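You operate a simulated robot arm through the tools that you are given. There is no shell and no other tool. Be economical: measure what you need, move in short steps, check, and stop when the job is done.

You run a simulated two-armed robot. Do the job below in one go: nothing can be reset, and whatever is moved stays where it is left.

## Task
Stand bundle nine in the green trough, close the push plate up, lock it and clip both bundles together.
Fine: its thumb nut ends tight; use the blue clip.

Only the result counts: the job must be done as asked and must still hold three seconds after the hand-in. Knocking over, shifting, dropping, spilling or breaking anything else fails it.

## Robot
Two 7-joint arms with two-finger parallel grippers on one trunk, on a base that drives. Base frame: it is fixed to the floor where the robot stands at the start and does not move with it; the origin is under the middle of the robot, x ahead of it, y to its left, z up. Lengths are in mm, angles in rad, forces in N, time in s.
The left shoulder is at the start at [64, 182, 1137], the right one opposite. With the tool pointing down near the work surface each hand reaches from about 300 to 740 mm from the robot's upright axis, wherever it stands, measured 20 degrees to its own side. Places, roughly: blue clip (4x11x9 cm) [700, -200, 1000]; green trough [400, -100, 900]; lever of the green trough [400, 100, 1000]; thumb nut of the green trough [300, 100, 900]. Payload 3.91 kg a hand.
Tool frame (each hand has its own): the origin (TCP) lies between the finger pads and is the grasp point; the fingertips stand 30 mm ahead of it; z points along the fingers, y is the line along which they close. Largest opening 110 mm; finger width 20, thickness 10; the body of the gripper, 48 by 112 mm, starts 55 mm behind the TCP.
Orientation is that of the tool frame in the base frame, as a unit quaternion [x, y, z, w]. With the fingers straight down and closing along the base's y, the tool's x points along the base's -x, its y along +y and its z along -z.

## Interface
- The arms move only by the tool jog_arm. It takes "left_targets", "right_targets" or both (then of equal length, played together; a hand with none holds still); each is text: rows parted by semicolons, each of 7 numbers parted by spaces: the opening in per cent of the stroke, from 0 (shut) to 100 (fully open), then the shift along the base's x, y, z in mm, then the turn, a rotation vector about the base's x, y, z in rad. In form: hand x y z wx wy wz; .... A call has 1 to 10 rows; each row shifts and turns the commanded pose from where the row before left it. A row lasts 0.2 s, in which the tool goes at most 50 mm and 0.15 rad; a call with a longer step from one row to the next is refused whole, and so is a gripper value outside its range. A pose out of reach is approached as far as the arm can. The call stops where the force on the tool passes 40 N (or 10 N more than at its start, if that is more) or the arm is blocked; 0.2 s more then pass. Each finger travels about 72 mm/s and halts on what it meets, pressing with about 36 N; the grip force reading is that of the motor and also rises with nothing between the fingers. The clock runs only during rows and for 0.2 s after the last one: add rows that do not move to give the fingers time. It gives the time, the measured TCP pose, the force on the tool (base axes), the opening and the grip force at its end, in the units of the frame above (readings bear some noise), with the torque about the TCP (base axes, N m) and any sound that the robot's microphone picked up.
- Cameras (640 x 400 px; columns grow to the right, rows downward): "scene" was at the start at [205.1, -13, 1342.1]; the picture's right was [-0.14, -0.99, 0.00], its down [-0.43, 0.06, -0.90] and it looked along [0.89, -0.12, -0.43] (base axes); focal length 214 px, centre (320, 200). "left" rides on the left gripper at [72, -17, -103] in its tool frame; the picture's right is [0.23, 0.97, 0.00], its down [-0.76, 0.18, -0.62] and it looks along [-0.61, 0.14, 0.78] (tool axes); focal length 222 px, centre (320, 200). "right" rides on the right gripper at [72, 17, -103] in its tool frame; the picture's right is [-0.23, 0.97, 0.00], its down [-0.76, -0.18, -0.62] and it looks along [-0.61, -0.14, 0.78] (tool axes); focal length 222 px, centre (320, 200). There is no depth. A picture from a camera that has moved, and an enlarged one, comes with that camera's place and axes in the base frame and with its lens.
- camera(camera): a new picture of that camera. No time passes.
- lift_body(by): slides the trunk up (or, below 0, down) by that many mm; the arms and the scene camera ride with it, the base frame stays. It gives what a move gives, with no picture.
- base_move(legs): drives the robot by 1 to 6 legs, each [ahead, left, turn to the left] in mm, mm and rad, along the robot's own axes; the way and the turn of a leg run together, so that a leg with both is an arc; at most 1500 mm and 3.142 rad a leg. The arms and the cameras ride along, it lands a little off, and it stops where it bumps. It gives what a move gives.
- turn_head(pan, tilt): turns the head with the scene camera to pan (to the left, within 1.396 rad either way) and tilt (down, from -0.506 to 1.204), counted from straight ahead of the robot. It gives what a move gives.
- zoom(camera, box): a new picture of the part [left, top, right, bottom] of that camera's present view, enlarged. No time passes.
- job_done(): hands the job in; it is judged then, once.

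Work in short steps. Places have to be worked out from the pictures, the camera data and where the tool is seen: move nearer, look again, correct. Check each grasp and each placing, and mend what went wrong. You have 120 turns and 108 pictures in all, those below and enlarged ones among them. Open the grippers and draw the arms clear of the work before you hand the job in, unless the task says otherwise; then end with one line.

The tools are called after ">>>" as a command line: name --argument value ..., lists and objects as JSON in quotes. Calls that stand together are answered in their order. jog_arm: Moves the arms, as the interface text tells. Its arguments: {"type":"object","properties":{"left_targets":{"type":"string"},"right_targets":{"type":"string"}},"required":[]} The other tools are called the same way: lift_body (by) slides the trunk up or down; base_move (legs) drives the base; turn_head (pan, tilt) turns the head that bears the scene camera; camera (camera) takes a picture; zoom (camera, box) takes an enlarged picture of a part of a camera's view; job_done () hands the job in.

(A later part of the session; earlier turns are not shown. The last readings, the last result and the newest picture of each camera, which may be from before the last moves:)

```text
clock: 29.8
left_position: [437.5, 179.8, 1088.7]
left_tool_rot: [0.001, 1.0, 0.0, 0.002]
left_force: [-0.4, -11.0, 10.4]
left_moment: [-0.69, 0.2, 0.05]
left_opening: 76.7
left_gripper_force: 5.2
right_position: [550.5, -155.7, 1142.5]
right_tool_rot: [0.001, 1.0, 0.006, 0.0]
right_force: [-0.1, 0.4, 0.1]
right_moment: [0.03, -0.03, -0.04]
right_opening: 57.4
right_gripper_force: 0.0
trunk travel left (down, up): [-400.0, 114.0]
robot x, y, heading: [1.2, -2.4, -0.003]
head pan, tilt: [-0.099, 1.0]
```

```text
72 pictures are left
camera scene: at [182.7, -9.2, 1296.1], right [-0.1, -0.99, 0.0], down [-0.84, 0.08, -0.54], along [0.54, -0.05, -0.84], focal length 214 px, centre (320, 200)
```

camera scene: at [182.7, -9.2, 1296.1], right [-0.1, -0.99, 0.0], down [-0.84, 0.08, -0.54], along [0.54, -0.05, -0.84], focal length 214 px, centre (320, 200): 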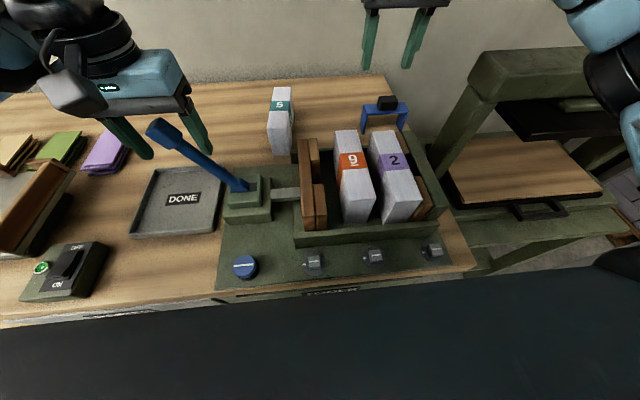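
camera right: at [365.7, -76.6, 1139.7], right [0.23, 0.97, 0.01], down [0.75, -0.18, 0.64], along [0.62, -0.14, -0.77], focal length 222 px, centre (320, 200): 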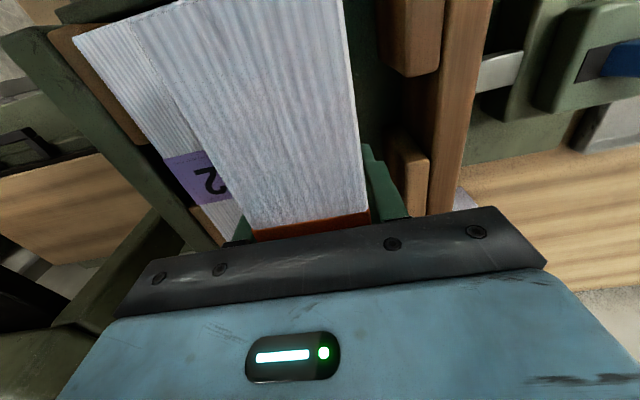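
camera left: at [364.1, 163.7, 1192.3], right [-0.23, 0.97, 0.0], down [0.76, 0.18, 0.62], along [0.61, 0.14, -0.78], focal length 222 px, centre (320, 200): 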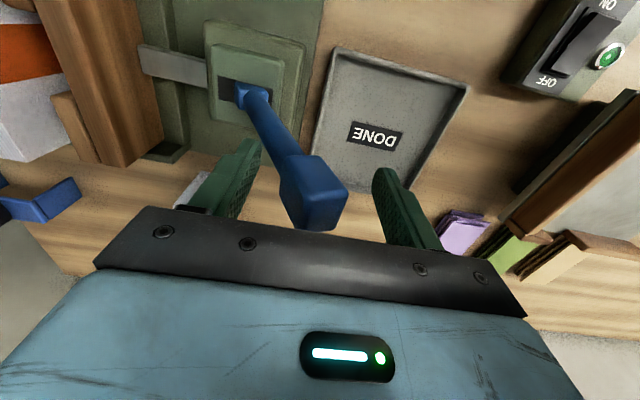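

The −y fingertip touches the leaning shaft. I'll raise 15 mm and then push the knob toward −y with the +y finger.

>>> jog_arm --left_targets "60 0 -3 15 0 0 0;60 0 -8 2 0 0 0;60 0 -8 2 0 0 0;60 0 -8 2 0 0 0;60 0 -8 2 0 0 0;60 0 0 0 0 0 0"

>>> camera --camera "scene"

>>> camera --camera "left"

```text
clock: 31.2
left_position: [440.2, 147.5, 1111.7]
left_tool_rot: [-0.001, 1.0, -0.001, 0.0]
left_force: [0.0, 2.1, 0.6]
left_moment: [0.01, -0.02, 0.0]
left_opening: 66.6
left_gripper_force: 0.4
right_position: [548.3, -151.5, 1141.7]
right_tool_rot: [0.001, 1.0, 0.004, 0.0]
right_force: [0.8, -0.3, 0.1]
right_moment: [0.0, 0.01, 0.01]
right_opening: 57.3
right_gripper_force: 0.1
trunk travel left (down, up): [-400.0, 114.0]
robot x, y, heading: [0.4, -0.7, 0.002]
head pan, tilt: [-0.099, 1.0]
```

```text
71 pictures are left
camera scene: at [183.3, -7.2, 1296.0], right [-0.1, -0.99, 0.0], down [-0.84, 0.08, -0.54], along [0.54, -0.05, -0.84], focal length 214 px, centre (320, 200)
```

scene: 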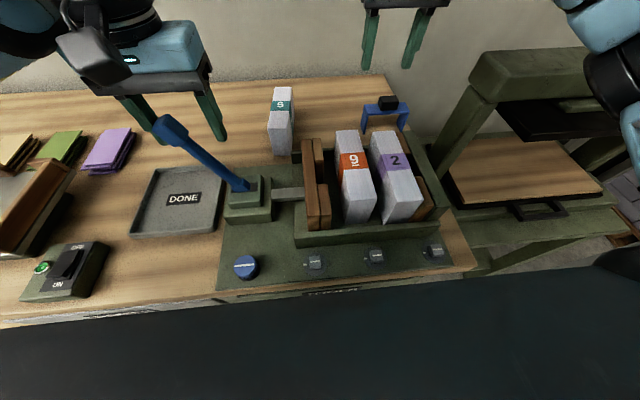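

```text
70 pictures are left
camera left: at [365.7, 130.8, 1215.2], right [-0.23, 0.97, 0.0], down [0.76, 0.18, 0.62], along [0.61, 0.14, -0.78], focal length 222 px, centre (320, 200)
```

left: 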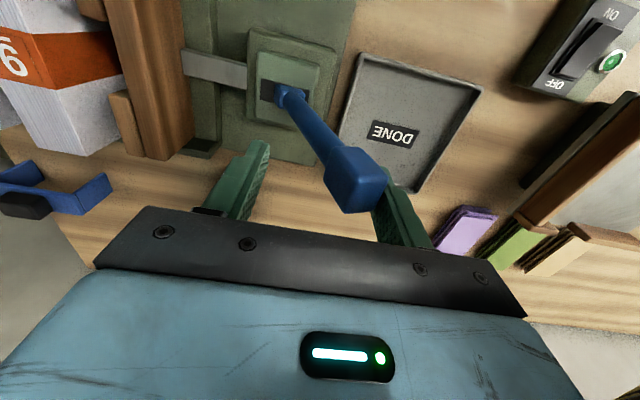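

The lever moves easily (2 N) and the plate follows. Continue pushing in steps.

>>> jog_arm --left_targets "60 0 -9 1 0 0 0;60 0 -9 1 0 0 0;60 0 -9 1 0 0 0;60 0 -9 0 0 0 0;60 0 0 0 0 0 0"

>>> camera --camera "scene"

```text
clock: 32.4
left_position: [439.4, 111.8, 1112.8]
left_tool_rot: [-0.001, 1.0, -0.001, 0.0]
left_force: [0.3, 1.7, -0.3]
left_moment: [-0.01, -0.02, 0.03]
left_opening: 66.3
left_gripper_force: 0.7
right_position: [550.2, -153.1, 1141.8]
right_tool_rot: [0.0, 1.0, 0.004, 0.001]
right_force: [0.1, 0.1, 0.7]
right_moment: [0.02, 0.02, 0.02]
right_opening: 57.5
right_gripper_force: 0.1
trunk travel left (down, up): [-400.0, 114.0]
robot x, y, heading: [1.7, 0.4, -0.002]
head pan, tilt: [-0.099, 1.0]
```

```text
69 pictures are left
camera scene: at [183.4, -7.3, 1296.0], right [-0.1, -0.99, 0.0], down [-0.84, 0.08, -0.54], along [0.54, -0.05, -0.84], focal length 214 px, centre (320, 200)
```

scene: 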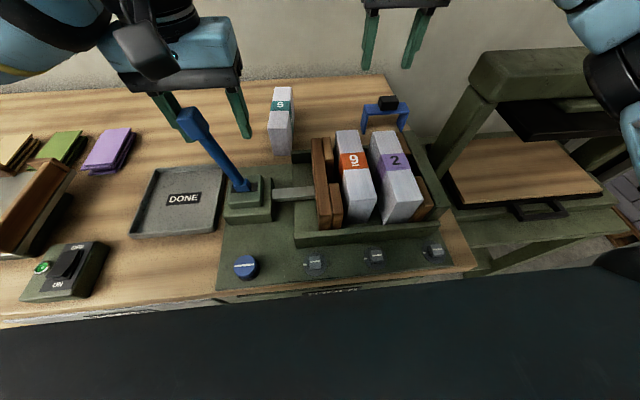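

Plate is nearing bundle 9. Continue.

>>> jog_arm --left_targets "60 0 -8 0 0 0 0;60 0 -8 0 0 0 0;60 0 -8 -1 0 0 0;60 0 -8 -1 0 0 0;60 0 0 0 0 0 0"

>>> zoom --camera "scene" --box '[160, 80, 460, 280]'

```text
clock: 33.6
left_position: [437.6, 80.4, 1113.8]
left_tool_rot: [-0.001, 1.0, -0.001, 0.0]
left_force: [-0.7, 2.1, 0.4]
left_moment: [0.01, 0.03, 0.02]
left_opening: 67.2
left_gripper_force: 1.5
right_position: [549.2, -152.5, 1142.0]
right_tool_rot: [0.001, 1.0, 0.004, 0.0]
right_force: [-0.5, 0.0, 0.3]
right_moment: [0.01, -0.01, -0.01]
right_opening: 57.0
right_gripper_force: 0.2
trunk travel left (down, up): [-400.0, 114.0]
robot x, y, heading: [-3.1, 3.5, 0.001]
head pan, tilt: [-0.099, 1.0]
```

```text
2.00 times, centred on (310, 180) of scene
camera zoom: at [183.2, -7.1, 1296.0], right [-0.1, -0.99, 0.0], down [-0.84, 0.08, -0.54], along [0.54, -0.05, -0.84], focal length 429 px, centre (340, 240)
```

zoom: 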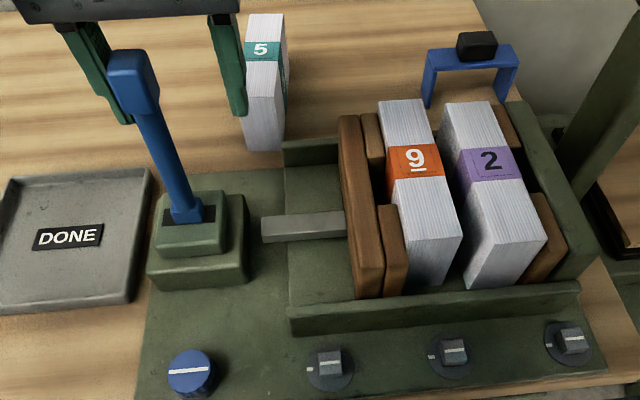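

Plate now pushes bundle 9, about 20 mm gap left. Continue in small steps.

>>> jog_arm --left_targets "60 0 -6 0 0 0 0;60 0 -6 -1 0 0 0;60 0 -6 -1 0 0 0;60 0 -6 -1 0 0 0;60 0 0 0 0 0 0"

>>> zoom --camera "scene" --box '[160, 80, 460, 280]'

```text
clock: 34.8
left_position: [437.5, 54.5, 1109.9]
left_tool_rot: [0.0, 1.0, -0.001, 0.0]
left_force: [0.0, 2.8, 1.4]
left_moment: [0.12, 0.02, -0.06]
left_opening: 67.2
left_gripper_force: 1.7
right_position: [549.4, -152.3, 1143.1]
right_tool_rot: [0.0, 1.0, 0.004, 0.0]
right_force: [1.0, 0.9, 0.4]
right_moment: [-0.02, 0.02, -0.01]
right_opening: 57.1
right_gripper_force: 0.0
trunk travel left (down, up): [-400.0, 114.0]
robot x, y, heading: [-1.6, -1.1, 0.001]
head pan, tilt: [-0.099, 1.0]
```

```text
2.00 times, centred on (310, 180) of scene
camera zoom: at [183.3, -7.2, 1296.0], right [-0.1, -0.99, 0.0], down [-0.84, 0.08, -0.54], along [0.54, -0.05, -0.84], focal length 429 px, centre (340, 240)
```

zoom: 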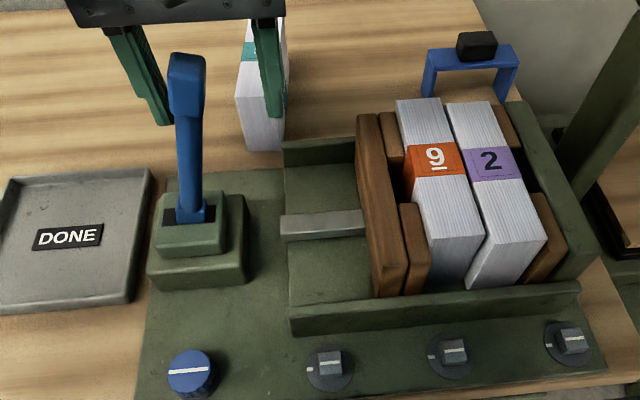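

Gap nearly closed. Continue in smaller steps, watching force and sound.

>>> jog_arm --left_targets "60 0 -5 -1 0 0 0;60 0 -5 -1 0 0 0;60 0 -5 -1 0 0 0;60 0 0 0 0 0 0"

>>> zoom --camera "scene" --box '[160, 80, 460, 280]'

```text
clock: 35.8
left_position: [437.3, 43.1, 1106.1]
left_tool_rot: [-0.002, 1.0, 0.0, 0.002]
left_force: [2.0, 19.2, 15.6]
left_moment: [1.14, 0.04, -0.27]
left_opening: 75.3
left_gripper_force: 9.4
right_position: [549.3, -151.5, 1142.9]
right_tool_rot: [0.001, 1.0, 0.003, 0.0]
right_force: [0.3, 0.3, -0.1]
right_moment: [-0.01, -0.03, 0.0]
right_opening: 56.8
right_gripper_force: 0.2
trunk travel left (down, up): [-400.0, 114.0]
robot x, y, heading: [-1.1, -1.4, 0.003]
head pan, tilt: [-0.099, 1.0]
```

```text
2.00 times, centred on (310, 180) of scene
camera zoom: at [182.8, -4.8, 1296.2], right [-0.1, -1.0, 0.0], down [-0.84, 0.08, -0.54], along [0.54, -0.06, -0.84], focal length 429 px, centre (340, 240)
```

zoom: 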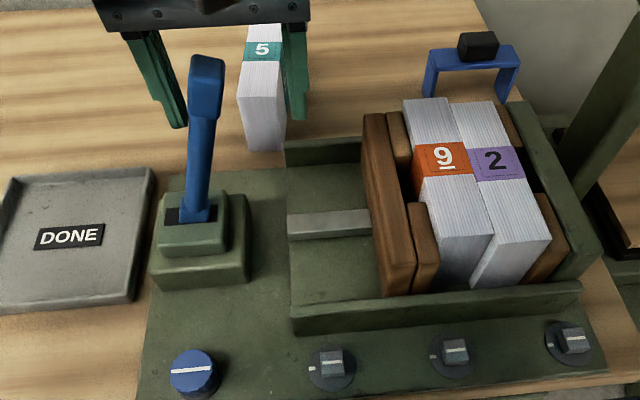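

Bundles are in contact and force has risen to 19 N with no click yet. I'll push a little further to see whether the lever latches.

>>> jog_arm --left_targets "60 0 -3 -1 0 0 0;60 0 -3 -1 0 0 0;60 0 0 0 0 0 0;60 0 0 0 0 0 0"

>>> zoom --camera "scene" --box '[160, 80, 460, 280]'

```text
clock: 36.5
left_position: [438.5, 42.8, 1105.3]
left_tool_rot: [-0.004, 1.0, 0.006, 0.0]
left_force: [-5.5, 22.3, 6.6]
left_moment: [1.01, 0.53, 0.11]
left_opening: 77.7
left_gripper_force: 11.4
right_position: [548.5, -148.0, 1143.0]
right_tool_rot: [0.0, 1.0, 0.003, 0.001]
right_force: [-0.2, 0.1, 0.1]
right_moment: [0.01, 0.0, -0.02]
right_opening: 57.1
right_gripper_force: 0.1
trunk travel left (down, up): [-400.0, 114.0]
robot x, y, heading: [-3.5, -1.2, 0.002]
head pan, tilt: [-0.099, 1.0]
stopped in row 3 (left hand): the force on the tool passed its limit at 40 N (the readings are from after the stop); the commanded pose is now the measured one
```

```text
2.00 times, centred on (310, 180) of scene
camera zoom: at [182.2, -4.0, 1296.0], right [-0.1, -1.0, 0.0], down [-0.84, 0.08, -0.54], along [0.54, -0.05, -0.84], focal length 429 px, centre (340, 240)
```

zoom: 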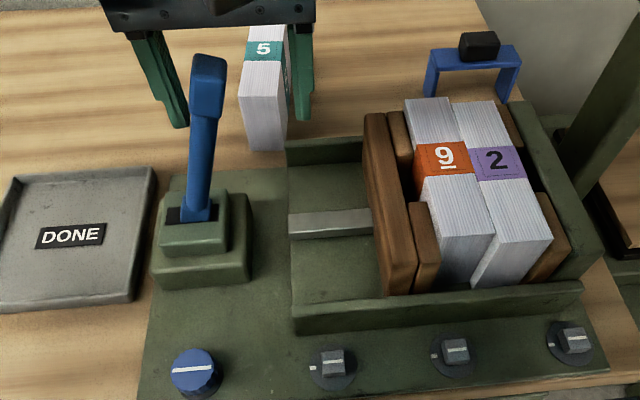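

Force limit reached with bundles pressed firmly; no latch, so the nut is likely the lock. I'll ease the left hand off and see whether the plate stays.

>>> jog_arm --left_targets "65 0 4 5 0 0 0;65 0 4 15 0 0 0;65 0 4 30 0 0 0;65 0 4 40 0 0 0;65 0 10 10 0 0 0;65 0 0 0 0 0 0;65 0 0 0 0 0 0"

>>> zoom --camera "scene" --box '[160, 80, 460, 280]'

>>> camera --camera "left"

```text
clock: 38.1
left_position: [438.2, 62.9, 1204.7]
left_tool_rot: [-0.002, 1.0, 0.004, 0.0]
left_force: [-0.5, 1.2, -0.2]
left_moment: [0.02, 0.0, -0.01]
left_opening: 71.4
left_gripper_force: 0.1
right_position: [550.3, -152.6, 1143.1]
right_tool_rot: [0.0, 1.0, 0.004, 0.001]
right_force: [-0.5, -0.1, -0.4]
right_moment: [-0.01, -0.04, -0.03]
right_opening: 57.1
right_gripper_force: 0.1
trunk travel left (down, up): [-400.0, 114.0]
robot x, y, heading: [-1.0, 0.2, -0.003]
head pan, tilt: [-0.099, 1.0]
```

```text
2.00 times, centred on (310, 180) of scene
camera zoom: at [183.3, -7.1, 1296.0], right [-0.1, -1.0, 0.0], down [-0.84, 0.08, -0.54], along [0.54, -0.05, -0.84], focal length 429 px, centre (340, 240)
```

zoom: 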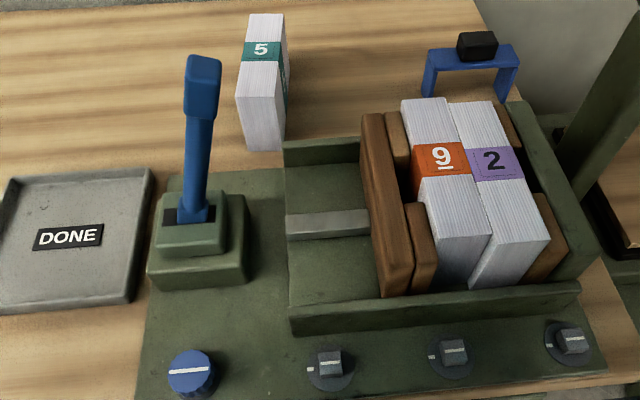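

```text
63 pictures are left
camera left: at [364.6, 45.4, 1308.1], right [-0.23, 0.97, 0.01], down [0.76, 0.18, 0.62], along [0.61, 0.15, -0.78], focal length 222 px, centre (320, 200)
```

left: 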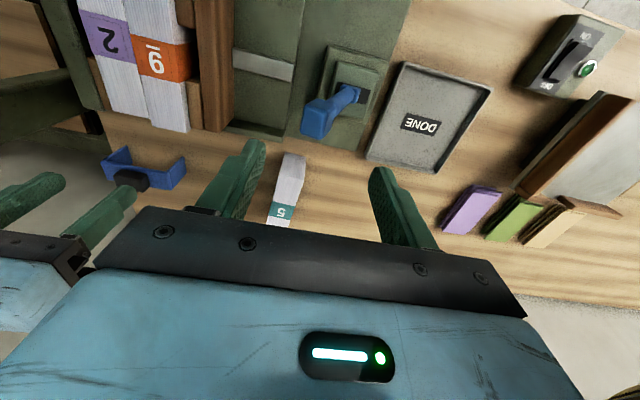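

The plate stays shut. Nut top triangulates near (298, 108, ~935). I'll move the left hand back over it, high first.

>>> jog_arm --left_targets "65 -35 15 0 0 0 0;65 -35 15 -10 0 0 0;65 -35 15 -30 0 0 0;65 -30 2 -40 0 0 0;65 0 0 -40 0 0 0;65 0 0 0 0 0 0"

>>> camera --camera "left"

>>> camera --camera "scene"

```text
clock: 39.5
left_position: [304.9, 110.7, 1082.7]
left_tool_rot: [-0.002, 1.0, 0.004, 0.001]
left_force: [-0.2, -0.8, 0.2]
left_moment: [0.01, -0.01, 0.01]
left_opening: 71.4
left_gripper_force: 0.0
right_position: [548.5, -152.1, 1142.2]
right_tool_rot: [0.0, 1.0, 0.004, 0.0]
right_force: [-0.1, 0.3, 0.4]
right_moment: [-0.01, 0.01, -0.03]
right_opening: 57.0
right_gripper_force: 0.0
trunk travel left (down, up): [-400.0, 114.0]
robot x, y, heading: [2.4, 0.4, 0.001]
head pan, tilt: [-0.099, 1.0]
```

```text
62 pictures are left
camera left: at [232.2, 93.5, 1187.6], right [-0.23, 0.97, 0.01], down [0.76, 0.18, 0.63], along [0.61, 0.15, -0.78], focal length 222 px, centre (320, 200)
```

left: 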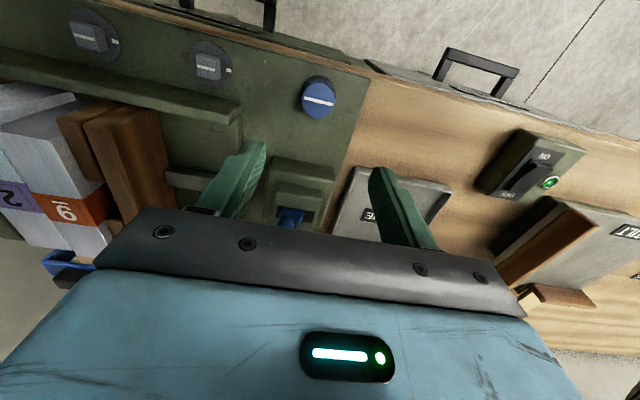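

```text
61 pictures are left
camera scene: at [182.9, -7.4, 1296.1], right [-0.1, -1.0, 0.0], down [-0.84, 0.08, -0.54], along [0.54, -0.05, -0.84], focal length 214 px, centre (320, 200)
```

scene: 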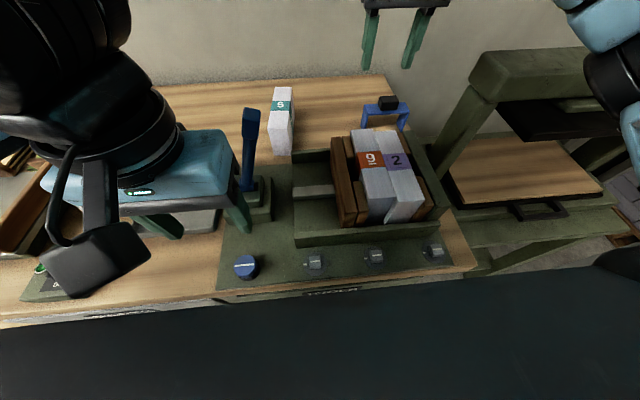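

Nut centre refines to about (299, 111). I'll shift −6 mm in x and descend to TCP z≈965, opening to 60 mm, then look.

>>> jog_arm --left_targets "58 -3 0 -30 0 0 0;58 -3 0 -30 0 0 0;58 0 0 -30 0 0 0;58 0 0 -27 0 0 0;58 0 0 0 0 0 0"

>>> camera --camera "left"

>>> zoom --camera "scene" --box '[190, 200, 310, 300]'

```text
clock: 40.7
left_position: [297.5, 110.4, 968.0]
left_tool_rot: [-0.002, 1.0, 0.004, 0.001]
left_force: [-0.1, -0.5, 0.2]
left_moment: [0.01, 0.0, 0.0]
left_opening: 63.9
left_gripper_force: 0.1
right_position: [550.0, -153.1, 1143.2]
right_tool_rot: [0.0, 1.0, 0.004, 0.0]
right_force: [0.1, 0.6, -0.5]
right_moment: [0.03, 0.0, -0.03]
right_opening: 57.2
right_gripper_force: 0.0
trunk travel left (down, up): [-400.0, 114.0]
robot x, y, heading: [-0.4, -0.5, 0.003]
head pan, tilt: [-0.099, 1.0]
```

```text
60 pictures are left
camera left: at [224.5, 93.1, 1070.8], right [-0.23, 0.97, 0.01], down [0.76, 0.18, 0.63], along [0.61, 0.15, -0.78], focal length 222 px, centre (320, 200)
```

left: 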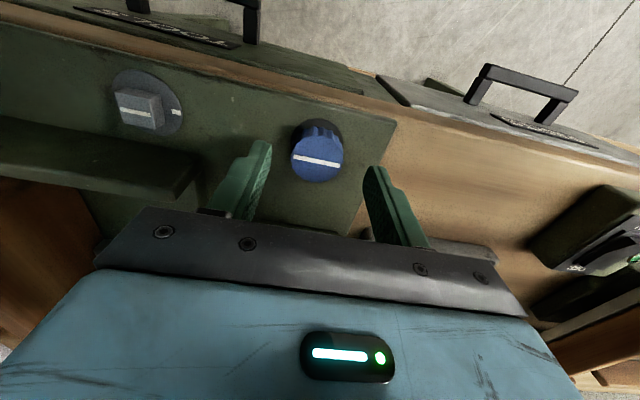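

```text
4.00 times, centred on (250, 250) of scene
camera zoom: at [183.3, -7.3, 1296.0], right [-0.1, -1.0, 0.0], down [-0.84, 0.08, -0.54], along [0.54, -0.05, -0.84], focal length 858 px, centre (600, 0)
```

zoom: 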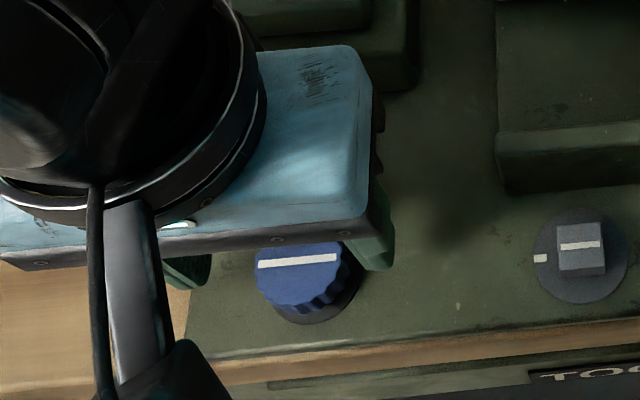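

Nut top is at (299, 110, 933), well centred. Lower 26 mm and close on it.

>>> jog_arm --left_targets "58 1 0 -10 0 0 0;58 0 0 -10 0 0 0;58 0 0 -6 0 0 0;30 0 0 0 0 0 0;10 0 0 0 0 0 0;0 0 0 0 0 0 0;0 0 0 0 0 0 0"

>>> camera --camera "left"

```text
clock: 42.3
left_position: [299.2, 108.3, 941.7]
left_tool_rot: [-0.001, 1.0, 0.003, 0.0]
left_force: [-1.5, -12.6, -9.3]
left_moment: [-0.69, -0.38, 0.01]
left_opening: 37.9
left_gripper_force: 44.8
right_position: [550.1, -153.7, 1141.6]
right_tool_rot: [0.001, 1.0, 0.005, 0.001]
right_force: [0.2, -0.8, -0.5]
right_moment: [0.03, -0.01, -0.01]
right_opening: 57.3
right_gripper_force: 0.2
trunk travel left (down, up): [-400.0, 114.0]
robot x, y, heading: [0.3, 1.2, -0.0]
head pan, tilt: [-0.099, 1.0]
```

```text
58 pictures are left
camera left: at [225.5, 91.0, 1044.8], right [-0.23, 0.97, 0.01], down [0.76, 0.18, 0.62], along [0.61, 0.15, -0.78], focal length 222 px, centre (320, 200)
```

left: 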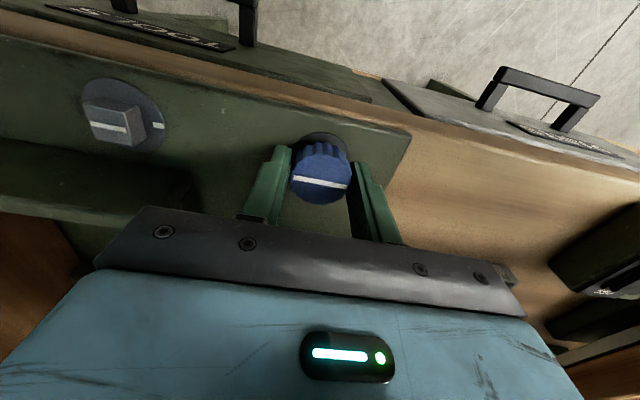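

Gripped at 38 mm. Turn it clockwise (−z) by about 1 rad and watch the torque.

>>> jog_arm --left_targets "0 0 -2 0 0 0 -0.1;0 0 0 0 0 0 -0.12;0 0 0 0 0 0 -0.12;0 0 0 0 0 0 -0.12;0 0 0 0 0 0 -0.12;0 0 0 0 0 0 -0.12;0 0 0 0 0 0 -0.12;0 0 0 0 0 0 0"

>>> camera --camera "left"

```text
clock: 44.1
left_position: [297.9, 106.8, 941.5]
left_tool_rot: [0.398, 0.917, 0.003, 0.002]
left_force: [-3.9, -5.5, 1.8]
left_moment: [0.08, 0.37, 0.0]
left_opening: 37.8
left_gripper_force: 45.5
right_position: [548.7, -154.2, 1143.0]
right_tool_rot: [0.0, 1.0, 0.004, 0.0]
right_force: [-0.1, -0.2, -0.5]
right_moment: [0.0, 0.02, 0.03]
right_opening: 56.9
right_gripper_force: 0.1
trunk travel left (down, up): [-400.0, 114.0]
robot x, y, heading: [2.0, -5.5, 0.003]
head pan, tilt: [-0.099, 1.0]
```

```text
57 pictures are left
camera left: at [234.9, 148.7, 1044.8], right [0.56, 0.83, 0.01], down [0.65, -0.44, 0.62], along [0.52, -0.34, -0.78], focal length 222 px, centre (320, 200)
```

left: 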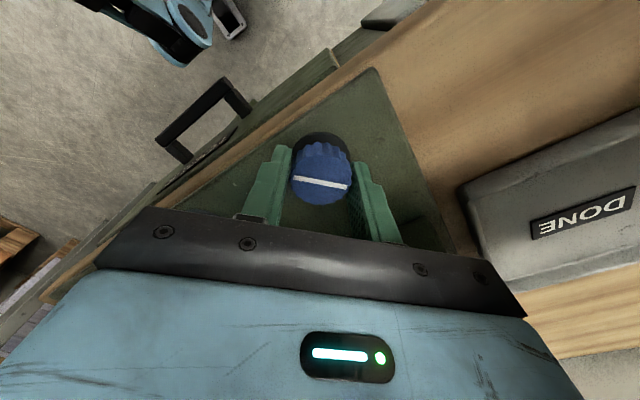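

The nut turns freely with the hand. Keep turning.

>>> jog_arm --left_targets "0 0 0 0 0 0 -0.12;0 0 0 0 0 0 -0.12;0 0 0 0 0 0 -0.12;0 0 0 0 0 0 -0.12;0 0 0 0 0 0 -0.12;0 0 0 0 0 0 -0.12;0 0 0 0 0 0 -0.12;0 0 0 0 0 0 0"

>>> camera --camera "left"

```text
clock: 45.9
left_position: [297.1, 108.8, 942.4]
left_tool_rot: [0.737, 0.676, 0.003, 0.002]
left_force: [-12.5, -4.3, 2.6]
left_moment: [0.21, 0.63, 0.47]
left_opening: 37.6
left_gripper_force: 44.8
right_position: [547.5, -151.6, 1142.7]
right_tool_rot: [0.0, 1.0, 0.005, 0.001]
right_force: [0.5, 0.7, -0.3]
right_moment: [0.0, 0.01, 0.0]
right_opening: 57.1
right_gripper_force: 0.0
trunk travel left (down, up): [-400.0, 114.0]
robot x, y, heading: [-0.9, -2.3, -0.002]
head pan, tilt: [-0.099, 1.0]
```

```text
56 pictures are left
camera left: at [285.0, 182.2, 1045.1], right [0.99, 0.14, 0.01], down [0.11, -0.77, 0.62], along [0.09, -0.62, -0.78], focal length 222 px, centre (320, 200)
```

left: 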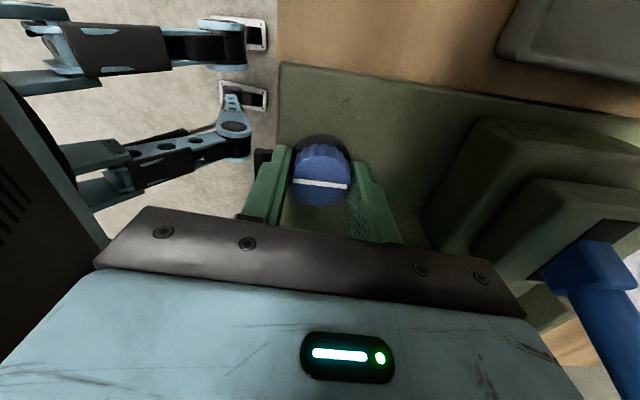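

Torque has started to build (0.47 N·m). I'll turn a bit further to make it tight.

>>> jog_arm --left_targets "0 0 0 0 0 0 -0.08;0 0 0 0 0 0 -0.08;0 0 0 0 0 0 -0.08;0 0 0 0 0 0 0"

>>> camera --camera "left"

```text
clock: 46.9
left_position: [297.8, 107.7, 941.2]
left_tool_rot: [0.812, 0.583, 0.002, 0.003]
left_force: [-12.5, -0.9, -2.4]
left_moment: [0.14, 0.43, 0.71]
left_opening: 37.9
left_gripper_force: 44.9
right_position: [547.5, -151.9, 1142.4]
right_tool_rot: [0.0, 1.0, 0.005, 0.0]
right_force: [-0.1, -0.1, 0.1]
right_moment: [-0.02, 0.0, -0.02]
right_opening: 57.2
right_gripper_force: 0.1
trunk travel left (down, up): [-400.0, 114.0]
robot x, y, heading: [0.5, -0.2, 0.003]
head pan, tilt: [-0.099, 1.0]
```

```text
55 pictures are left
camera left: at [302.6, 182.7, 1045.0], right [1.0, -0.1, 0.01], down [-0.08, -0.78, 0.62], along [-0.06, -0.62, -0.78], focal length 222 px, centre (320, 200)
```

left: 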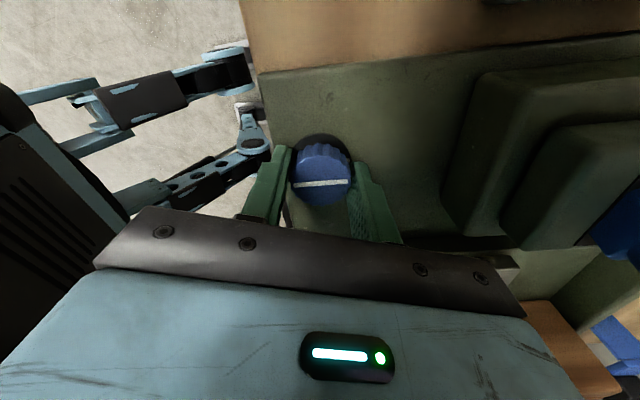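

Torque 0.71 and still turning. Continue.

>>> jog_arm --left_targets "0 0 0 0 0 0 -0.08;0 0 0 0 0 0 -0.08;0 0 0 0 0 0 -0.08;0 0 0 0 0 0 0"

>>> camera --camera "left"

```text
clock: 47.9
left_position: [297.7, 108.4, 942.1]
left_tool_rot: [0.877, 0.481, 0.003, 0.004]
left_force: [-12.0, 2.0, 0.3]
left_moment: [0.25, 0.52, 0.88]
left_opening: 37.2
left_gripper_force: 45.1
right_position: [548.5, -151.8, 1143.4]
right_tool_rot: [0.0, 1.0, 0.004, 0.001]
right_force: [0.3, 0.3, -0.6]
right_moment: [0.0, 0.01, 0.01]
right_opening: 57.3
right_gripper_force: 0.0
trunk travel left (down, up): [-400.0, 114.0]
robot x, y, heading: [-3.0, -2.7, 0.0]
head pan, tilt: [-0.099, 1.0]
```

```text
54 pictures are left
camera left: at [320.2, 179.6, 1045.0], right [0.94, -0.33, 0.01], down [-0.26, -0.74, 0.62], along [-0.2, -0.59, -0.78], focal length 222 px, centre (320, 200)
```

left: 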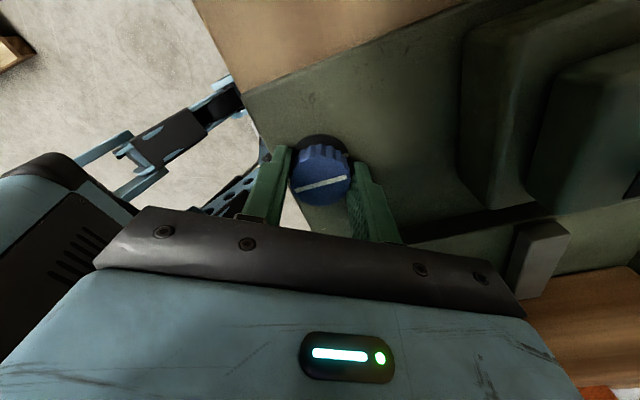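

The nut is beginning to slip in the fingers at 0.88 N·m, so it's tight or nearly so. One more small turn to compare the mark.

>>> jog_arm --left_targets "0 0 0 0 0 0 -0.08;0 0 0 0 0 0 -0.08;0 0 0 0 0 0 0"

>>> camera --camera "left"

```text
clock: 48.7
left_position: [297.1, 109.0, 941.8]
left_tool_rot: [0.913, 0.409, 0.001, 0.003]
left_force: [-15.7, 5.9, -4.4]
left_moment: [0.34, 0.4, 0.62]
left_opening: 37.5
left_gripper_force: 45.3
right_position: [548.0, -151.6, 1143.2]
right_tool_rot: [-0.001, 1.0, 0.005, 0.001]
right_force: [0.0, 0.6, -0.1]
right_moment: [0.01, 0.01, -0.02]
right_opening: 57.1
right_gripper_force: 0.1
trunk travel left (down, up): [-400.0, 114.0]
robot x, y, heading: [1.4, 0.8, -0.004]
head pan, tilt: [-0.099, 1.0]
```

```text
53 pictures are left
camera left: at [331.6, 175.2, 1045.1], right [0.88, -0.48, 0.01], down [-0.38, -0.68, 0.62], along [-0.29, -0.55, -0.78], focal length 222 px, centre (320, 200)
```

left: 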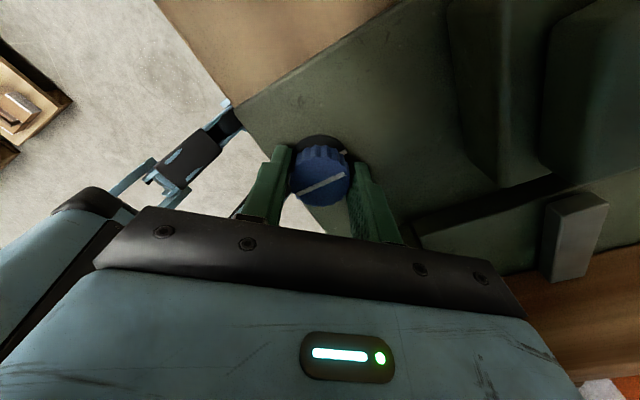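

The mark stays put while the fingers slip: tight. I'll zoom on the nut to check the tick mark beside it.

>>> zoom --camera "left" --box '[260, 120, 380, 220]'

```text
4.00 times, centred on (320, 170) of left
camera zoom: at [331.6, 175.2, 1045.1], right [0.88, -0.48, 0.01], down [-0.38, -0.68, 0.62], along [-0.29, -0.55, -0.78], focal length 888 px, centre (320, 320)
```

zoom: 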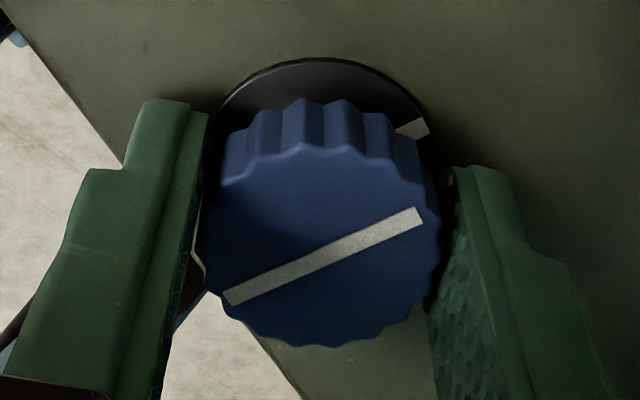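

The white line now aligns with the tick on the dial: the nut is tight. I'll open, rise and unwind the left hand.

>>> jog_arm --left_targets "30 0 0 0 0 0 0;55 0 0 0 0 0 0;55 0 0 0 0 0 0;55 0 0 20 0 0 0;55 0 0 30 0 0 0;55 0 0 40 0 0 0.14;55 0 0 40 0 0 0.14;55 0 10 30 0 0 0.14;55 0 20 20 0 0 0.14;55 0 20 10 0 0 0.14"

>>> jog_arm --left_targets "55 0 20 0 0 0 0.145;55 0 20 0 0 0 0.145;55 0 10 0 0 0 0.145;55 0 0 0 0 0 0.145;55 0 0 0 0 0 0.145;55 0 0 0 0 0 0.145;55 0 0 0 0 0 0.145;55 0 0 0 0 0 0.145;55 0 0 0 0 0 0.145;55 0 0 0 0 0 0.145"

>>> camera --camera "scene"

>>> zoom --camera "scene" --box '[160, 80, 460, 280]'

```text
clock: 50.9
left_position: [299.2, 158.1, 1129.5]
left_tool_rot: [0.715, 0.699, 0.002, 0.004]
left_force: [0.0, 0.1, 0.2]
left_moment: [-0.03, -0.02, -0.01]
left_opening: 60.7
left_gripper_force: 0.0
right_position: [549.9, -152.5, 1142.2]
right_tool_rot: [0.0, 1.0, 0.004, -0.001]
right_force: [-0.2, -0.4, -0.3]
right_moment: [-0.02, 0.01, 0.0]
right_opening: 57.1
right_gripper_force: 0.0
trunk travel left (down, up): [-400.0, 114.0]
robot x, y, heading: [3.0, -1.0, -0.002]
head pan, tilt: [-0.099, 1.0]
```

```text
clock: 53.1
left_position: [297.9, 209.3, 1131.7]
left_tool_rot: [0.073, 0.997, 0.003, 0.001]
left_force: [0.4, 0.6, -0.3]
left_moment: [-0.02, 0.02, 0.02]
left_opening: 60.8
left_gripper_force: 0.1
right_position: [550.0, -153.3, 1143.1]
right_tool_rot: [0.0, 1.0, 0.005, 0.001]
right_force: [1.0, -0.2, -0.1]
right_moment: [-0.01, 0.02, 0.0]
right_opening: 57.1
right_gripper_force: 0.0
trunk travel left (down, up): [-400.0, 114.0]
robot x, y, heading: [2.8, 1.2, -0.002]
head pan, tilt: [-0.099, 1.0]
```

```text
51 pictures are left
camera scene: at [183.3, -7.1, 1296.0], right [-0.1, -1.0, 0.0], down [-0.84, 0.08, -0.54], along [0.54, -0.05, -0.84], focal length 214 px, centre (320, 200)
```

scene: 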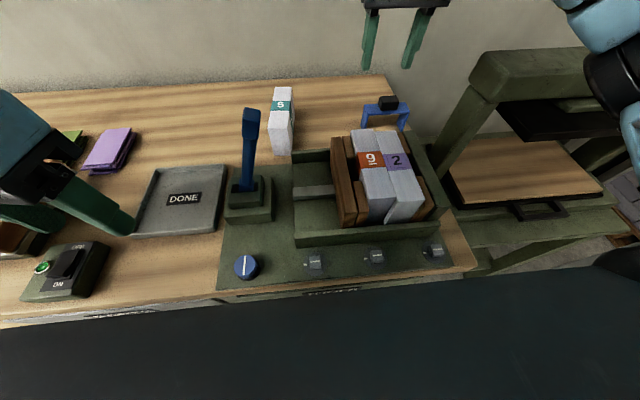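

```text
2.00 times, centred on (310, 180) of scene
camera zoom: at [183.3, -7.1, 1296.0], right [-0.1, -1.0, 0.0], down [-0.84, 0.08, -0.54], along [0.54, -0.05, -0.84], focal length 429 px, centre (340, 240)
```

zoom: 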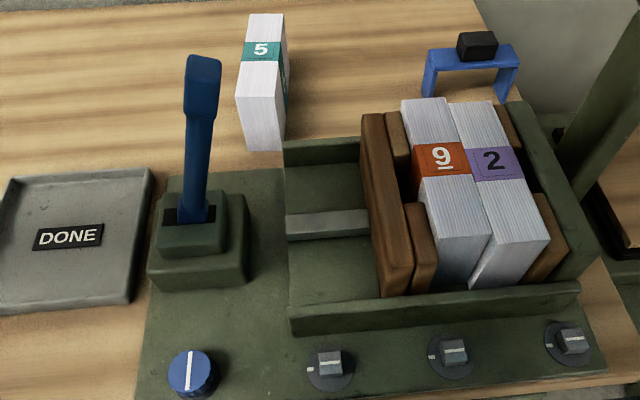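

The nut's mark has turned a quarter turn and the bundles are tightly together. Now the blue clip: its handle is near (654, −222, 980). Bring the right hand above it.

>>> jog_arm --right_targets "60 26 -17 -5 0 0 0;60 26 -17 -5 0 0 0;60 26 -17 -5 0 0 0;60 26 -18 -5 0 0 0;60 0 0 -10 0 0 0;60 0 0 0 0 0 0"

>>> camera --camera "right"

>>> zoom --camera "scene" --box '[330, 60, 450, 160]'

```text
clock: 54.5
left_position: [298.1, 208.6, 1130.8]
left_tool_rot: [0.073, 0.997, 0.004, 0.0]
left_force: [0.5, 1.0, -0.4]
left_moment: [0.03, -0.04, -0.02]
left_opening: 60.6
left_gripper_force: 0.0
right_position: [653.6, -221.4, 1112.7]
right_tool_rot: [0.0, 1.0, 0.005, 0.0]
right_force: [-0.1, -1.3, 0.0]
right_moment: [-0.01, 0.0, 0.01]
right_opening: 66.0
right_gripper_force: 0.0
trunk travel left (down, up): [-400.0, 114.0]
robot x, y, heading: [-2.5, -0.9, 0.003]
head pan, tilt: [-0.099, 1.0]
```

```text
49 pictures are left
camera right: at [581.4, -205.7, 1216.3], right [0.23, 0.97, 0.01], down [0.76, -0.18, 0.62], along [0.61, -0.14, -0.78], focal length 222 px, centre (320, 200)
```

right: 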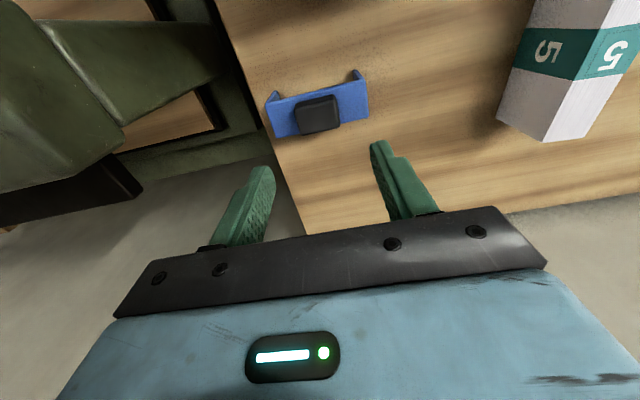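

```text
4.00 times, centred on (390, 110) of scene
camera zoom: at [183.4, -7.0, 1296.0], right [-0.1, -1.0, 0.0], down [-0.84, 0.08, -0.54], along [0.54, -0.05, -0.84], focal length 858 px, centre (40, 560)
```

zoom: 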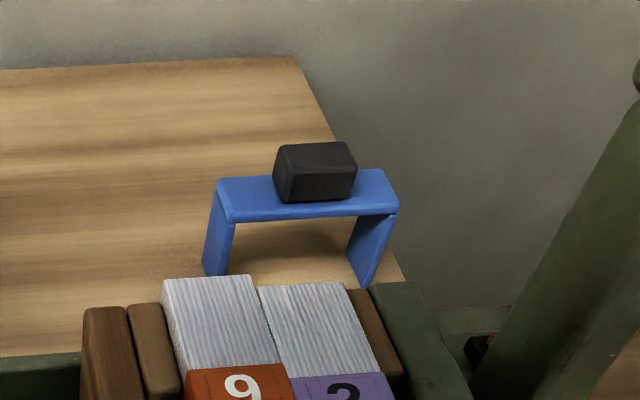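

I'll zoom the right camera on the clip for its exact place and yaw.

>>> zoom --camera "right" --box '[240, 50, 400, 150]'

```text
4.00 times, centred on (320, 100) of right
camera zoom: at [581.4, -205.7, 1216.3], right [0.23, 0.97, 0.01], down [0.76, -0.18, 0.62], along [0.61, -0.14, -0.78], focal length 888 px, centre (320, 600)
```

zoom: 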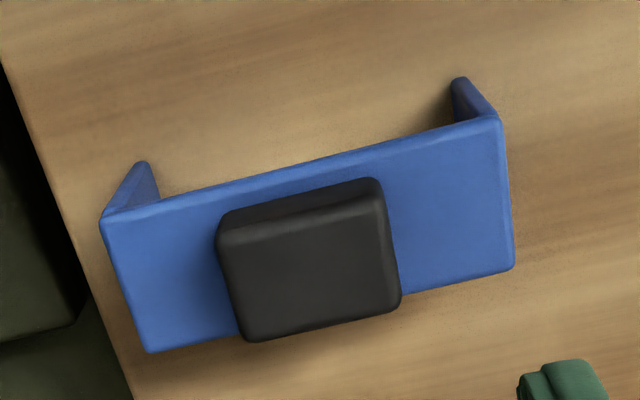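

Clip: bridge top z≈954, centre (657, −225), spans y −281…−170, yaw ≈0; black handle about 45 mm wide, top z≈988. Descend to TCP z≈989.

>>> jog_arm --right_targets "60 1 -2 -30 0 0 0;60 1 -2 -30 0 0 0;60 0 0 -30 0 0 0;60 0 0 -20 0 0 0;60 0 0 -10 0 0 0;60 0 0 0 0 0 0"

>>> camera --camera "right"

>>> zoom --camera "scene" --box '[330, 60, 450, 160]'

```text
clock: 55.9
left_position: [295.1, 209.0, 1132.6]
left_tool_rot: [0.074, 0.997, 0.004, 0.002]
left_force: [-0.4, 0.7, -0.1]
left_moment: [-0.01, 0.0, 0.03]
left_opening: 60.4
left_gripper_force: 0.0
right_position: [654.7, -226.1, 995.7]
right_tool_rot: [0.001, 1.0, 0.004, 0.004]
right_force: [2.5, -1.5, 20.9]
right_moment: [-0.82, -0.04, 0.03]
right_opening: 66.5
right_gripper_force: 0.0
trunk travel left (down, up): [-400.0, 114.0]
robot x, y, heading: [3.0, -1.4, 0.001]
head pan, tilt: [-0.099, 1.0]
```

```text
46 pictures are left
camera right: at [581.8, -209.0, 1099.6], right [0.23, 0.97, 0.01], down [0.76, -0.18, 0.63], along [0.61, -0.14, -0.78], focal length 222 px, centre (320, 200)
```

right: 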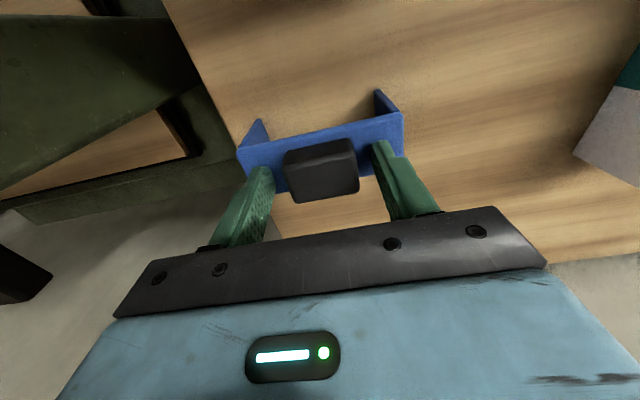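

```text
4.00 times, centred on (390, 110) of scene
camera zoom: at [181.6, -6.6, 1296.6], right [-0.1, -1.0, 0.0], down [-0.84, 0.08, -0.54], along [0.54, -0.05, -0.84], focal length 858 px, centre (40, 560)
```

zoom: 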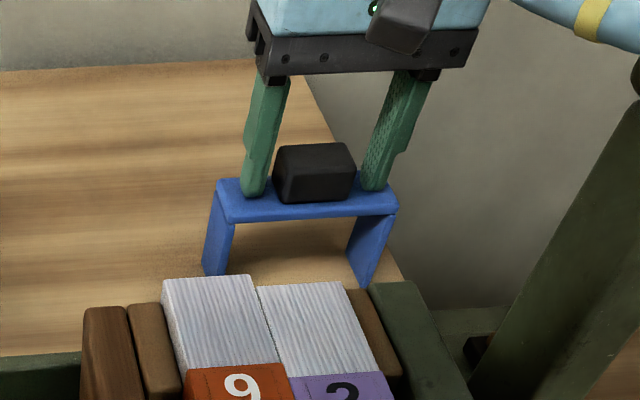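

Fingertips touch the bridge (21 N), so its top is z≈965. Raise 3 mm and close on the handle.

>>> jog_arm --right_targets "60 0 0 4 0 0 0;40 0 0 0 0 0 0;20 0 0 0 0 0 0;0 0 0 0 0 0 0;0 0 0 0 0 0 0;0 0 0 0 0 0 0"

>>> zoom --camera "scene" --box '[330, 60, 450, 160]'

```text
clock: 57.3
left_position: [296.9, 208.4, 1131.8]
left_tool_rot: [0.074, 0.997, 0.003, 0.0]
left_force: [0.5, 0.1, 0.0]
left_moment: [0.02, 0.01, -0.01]
left_opening: 60.8
left_gripper_force: 0.1
right_position: [656.0, -225.1, 996.6]
right_tool_rot: [0.0, 1.0, 0.004, 0.0]
right_force: [-0.5, 1.0, 4.9]
right_moment: [-0.13, 0.11, -0.04]
right_opening: 42.9
right_gripper_force: 35.6
trunk travel left (down, up): [-400.0, 114.0]
robot x, y, heading: [-3.3, -0.2, 0.002]
head pan, tilt: [-0.099, 1.0]
```

```text
4.00 times, centred on (390, 110) of scene
camera zoom: at [182.9, -6.8, 1296.0], right [-0.1, -1.0, 0.0], down [-0.84, 0.08, -0.54], along [0.54, -0.05, -0.84], focal length 858 px, centre (40, 560)
```

zoom: 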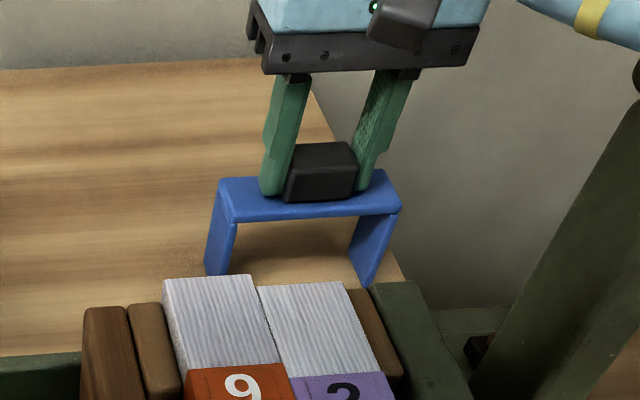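

Gripped at 43 mm. Lift gently to TCP ≈1150.

>>> jog_arm --right_targets "0 0 0 8 0 0 0;0 0 0 12 0 0 0;0 -2 0 18 0 0 0;0 -2 0 18 0 0 0;0 -3 0 18 0 0 0;0 -5 0 18 0 0 0;0 -6 0 20 0 0 0;0 -8 0 20 0 0 0;0 -8 0 20 0 0 0;0 0 0 0 0 0 0"

>>> camera --camera "right"

>>> camera --camera "scene"

```text
clock: 59.5
left_position: [297.2, 209.5, 1130.6]
left_tool_rot: [0.073, 0.997, 0.003, 0.001]
left_force: [0.3, -0.8, -0.1]
left_moment: [-0.02, -0.01, -0.04]
left_opening: 60.6
left_gripper_force: 0.0
right_position: [620.6, -226.7, 1147.4]
right_tool_rot: [0.0, 1.0, 0.005, 0.0]
right_force: [0.1, 0.5, -0.9]
right_moment: [-0.01, -0.01, -0.01]
right_opening: 43.1
right_gripper_force: 36.2
trunk travel left (down, up): [-400.0, 114.0]
robot x, y, heading: [-1.1, 0.5, 0.004]
head pan, tilt: [-0.099, 1.0]
```

```text
43 pictures are left
camera right: at [549.4, -209.2, 1252.6], right [0.23, 0.97, 0.01], down [0.76, -0.18, 0.62], along [0.61, -0.14, -0.78], focal length 222 px, centre (320, 200)
```

right: 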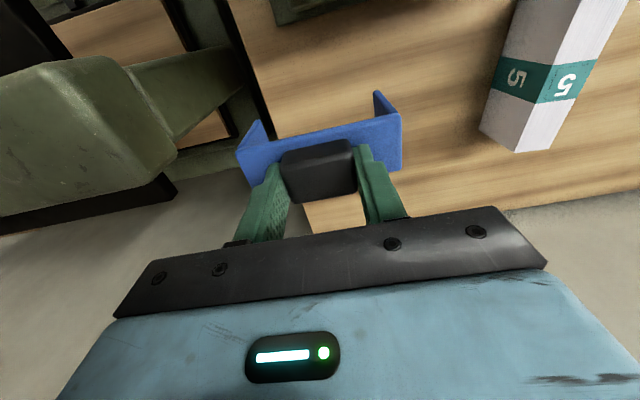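

```text
42 pictures are left
camera scene: at [183.7, -7.3, 1295.9], right [-0.1, -1.0, 0.0], down [-0.84, 0.08, -0.54], along [0.54, -0.05, -0.84], focal length 214 px, centre (320, 200)
```

scene: 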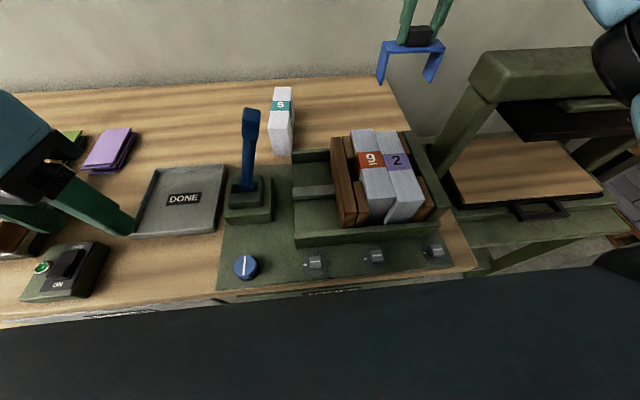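

Held. I'll zoom to measure the clip's offset from the TCP, and re-measure the seam/slot in the scene view.

>>> zoom --camera "right" --box '[220, 80, 420, 205]'

>>> zoom --camera "scene" --box '[320, 120, 448, 240]'

```text
3.20 times, centred on (320, 142) of right
camera zoom: at [549.4, -209.2, 1252.6], right [0.23, 0.97, 0.01], down [0.76, -0.18, 0.62], along [0.61, -0.14, -0.78], focal length 711 px, centre (320, 384)
```

zoom: 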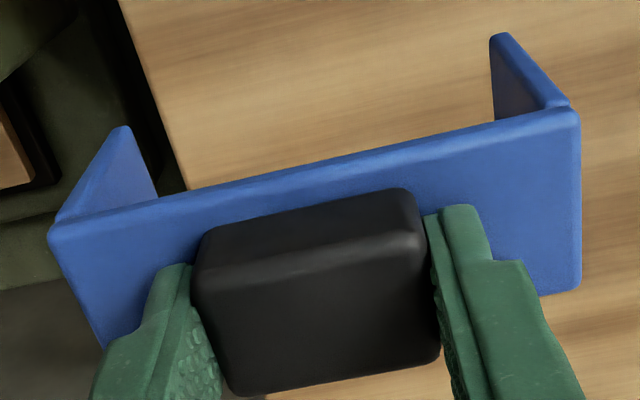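

```text
3.33 times, centred on (384, 180) of scene
camera zoom: at [183.7, -7.3, 1295.9], right [-0.1, -1.0, 0.0], down [-0.84, 0.08, -0.54], along [0.54, -0.05, -0.84], focal length 715 px, centre (107, 267)
```

zoom: 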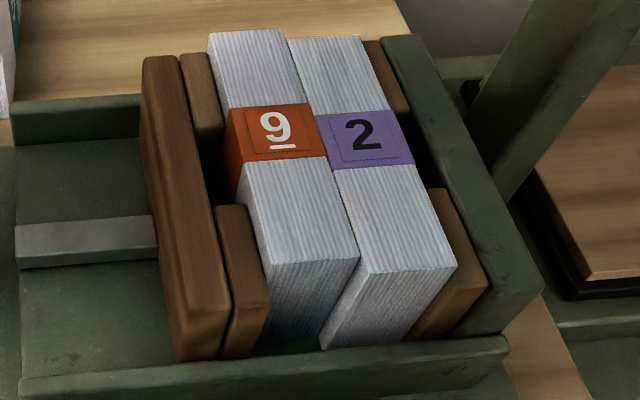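

Clip is centred within ~2 mm on the TCP. The bundles' joint centre is y≈−148, slot centre x≈440. Move over it at this height (legs clear by ~40 mm).

>>> jog_arm --right_targets "0 -30 13 0 0 0 0;0 -30 13 0 0 0 0;0 -30 13 0 0 0 0;0 -30 13 0 0 0 0;0 -31 13 0 0 0 0;0 -31 13 0 0 0 0;0 0 0 0 0 0 0;0 0 0 0 0 0 0"

>>> camera --camera "right"

>>> camera --camera "scene"

```text
clock: 61.3
left_position: [297.4, 208.8, 1130.9]
left_tool_rot: [0.073, 0.997, 0.003, 0.001]
left_force: [0.5, 0.3, -0.4]
left_moment: [0.0, -0.04, -0.01]
left_opening: 60.5
left_gripper_force: 0.0
right_position: [441.8, -148.5, 1148.7]
right_tool_rot: [0.001, 1.0, 0.004, 0.0]
right_force: [-0.7, 0.3, -0.6]
right_moment: [-0.01, -0.02, 0.01]
right_opening: 43.3
right_gripper_force: 35.9
trunk travel left (down, up): [-400.0, 114.0]
robot x, y, heading: [-3.4, 0.9, -0.002]
head pan, tilt: [-0.099, 1.0]
```

```text
39 pictures are left
camera right: at [368.0, -132.3, 1252.5], right [0.23, 0.97, 0.01], down [0.76, -0.18, 0.62], along [0.61, -0.14, -0.78], focal length 222 px, centre (320, 200)
```

right: 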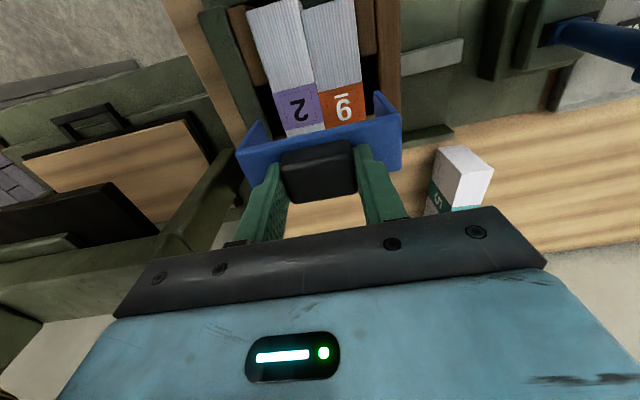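

```text
38 pictures are left
camera scene: at [183.3, -7.1, 1296.0], right [-0.1, -1.0, 0.0], down [-0.84, 0.08, -0.54], along [0.54, -0.05, -0.84], focal length 214 px, centre (320, 200)
```

scene: 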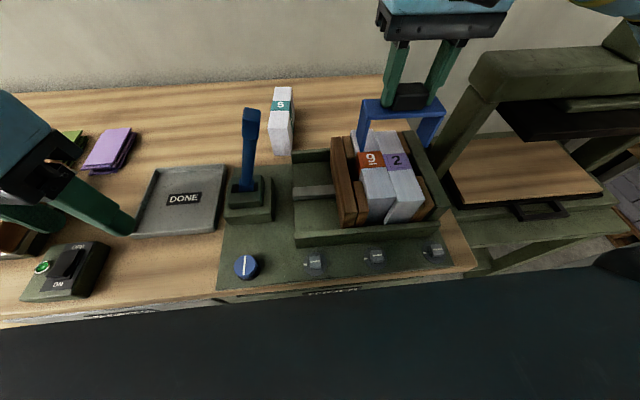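

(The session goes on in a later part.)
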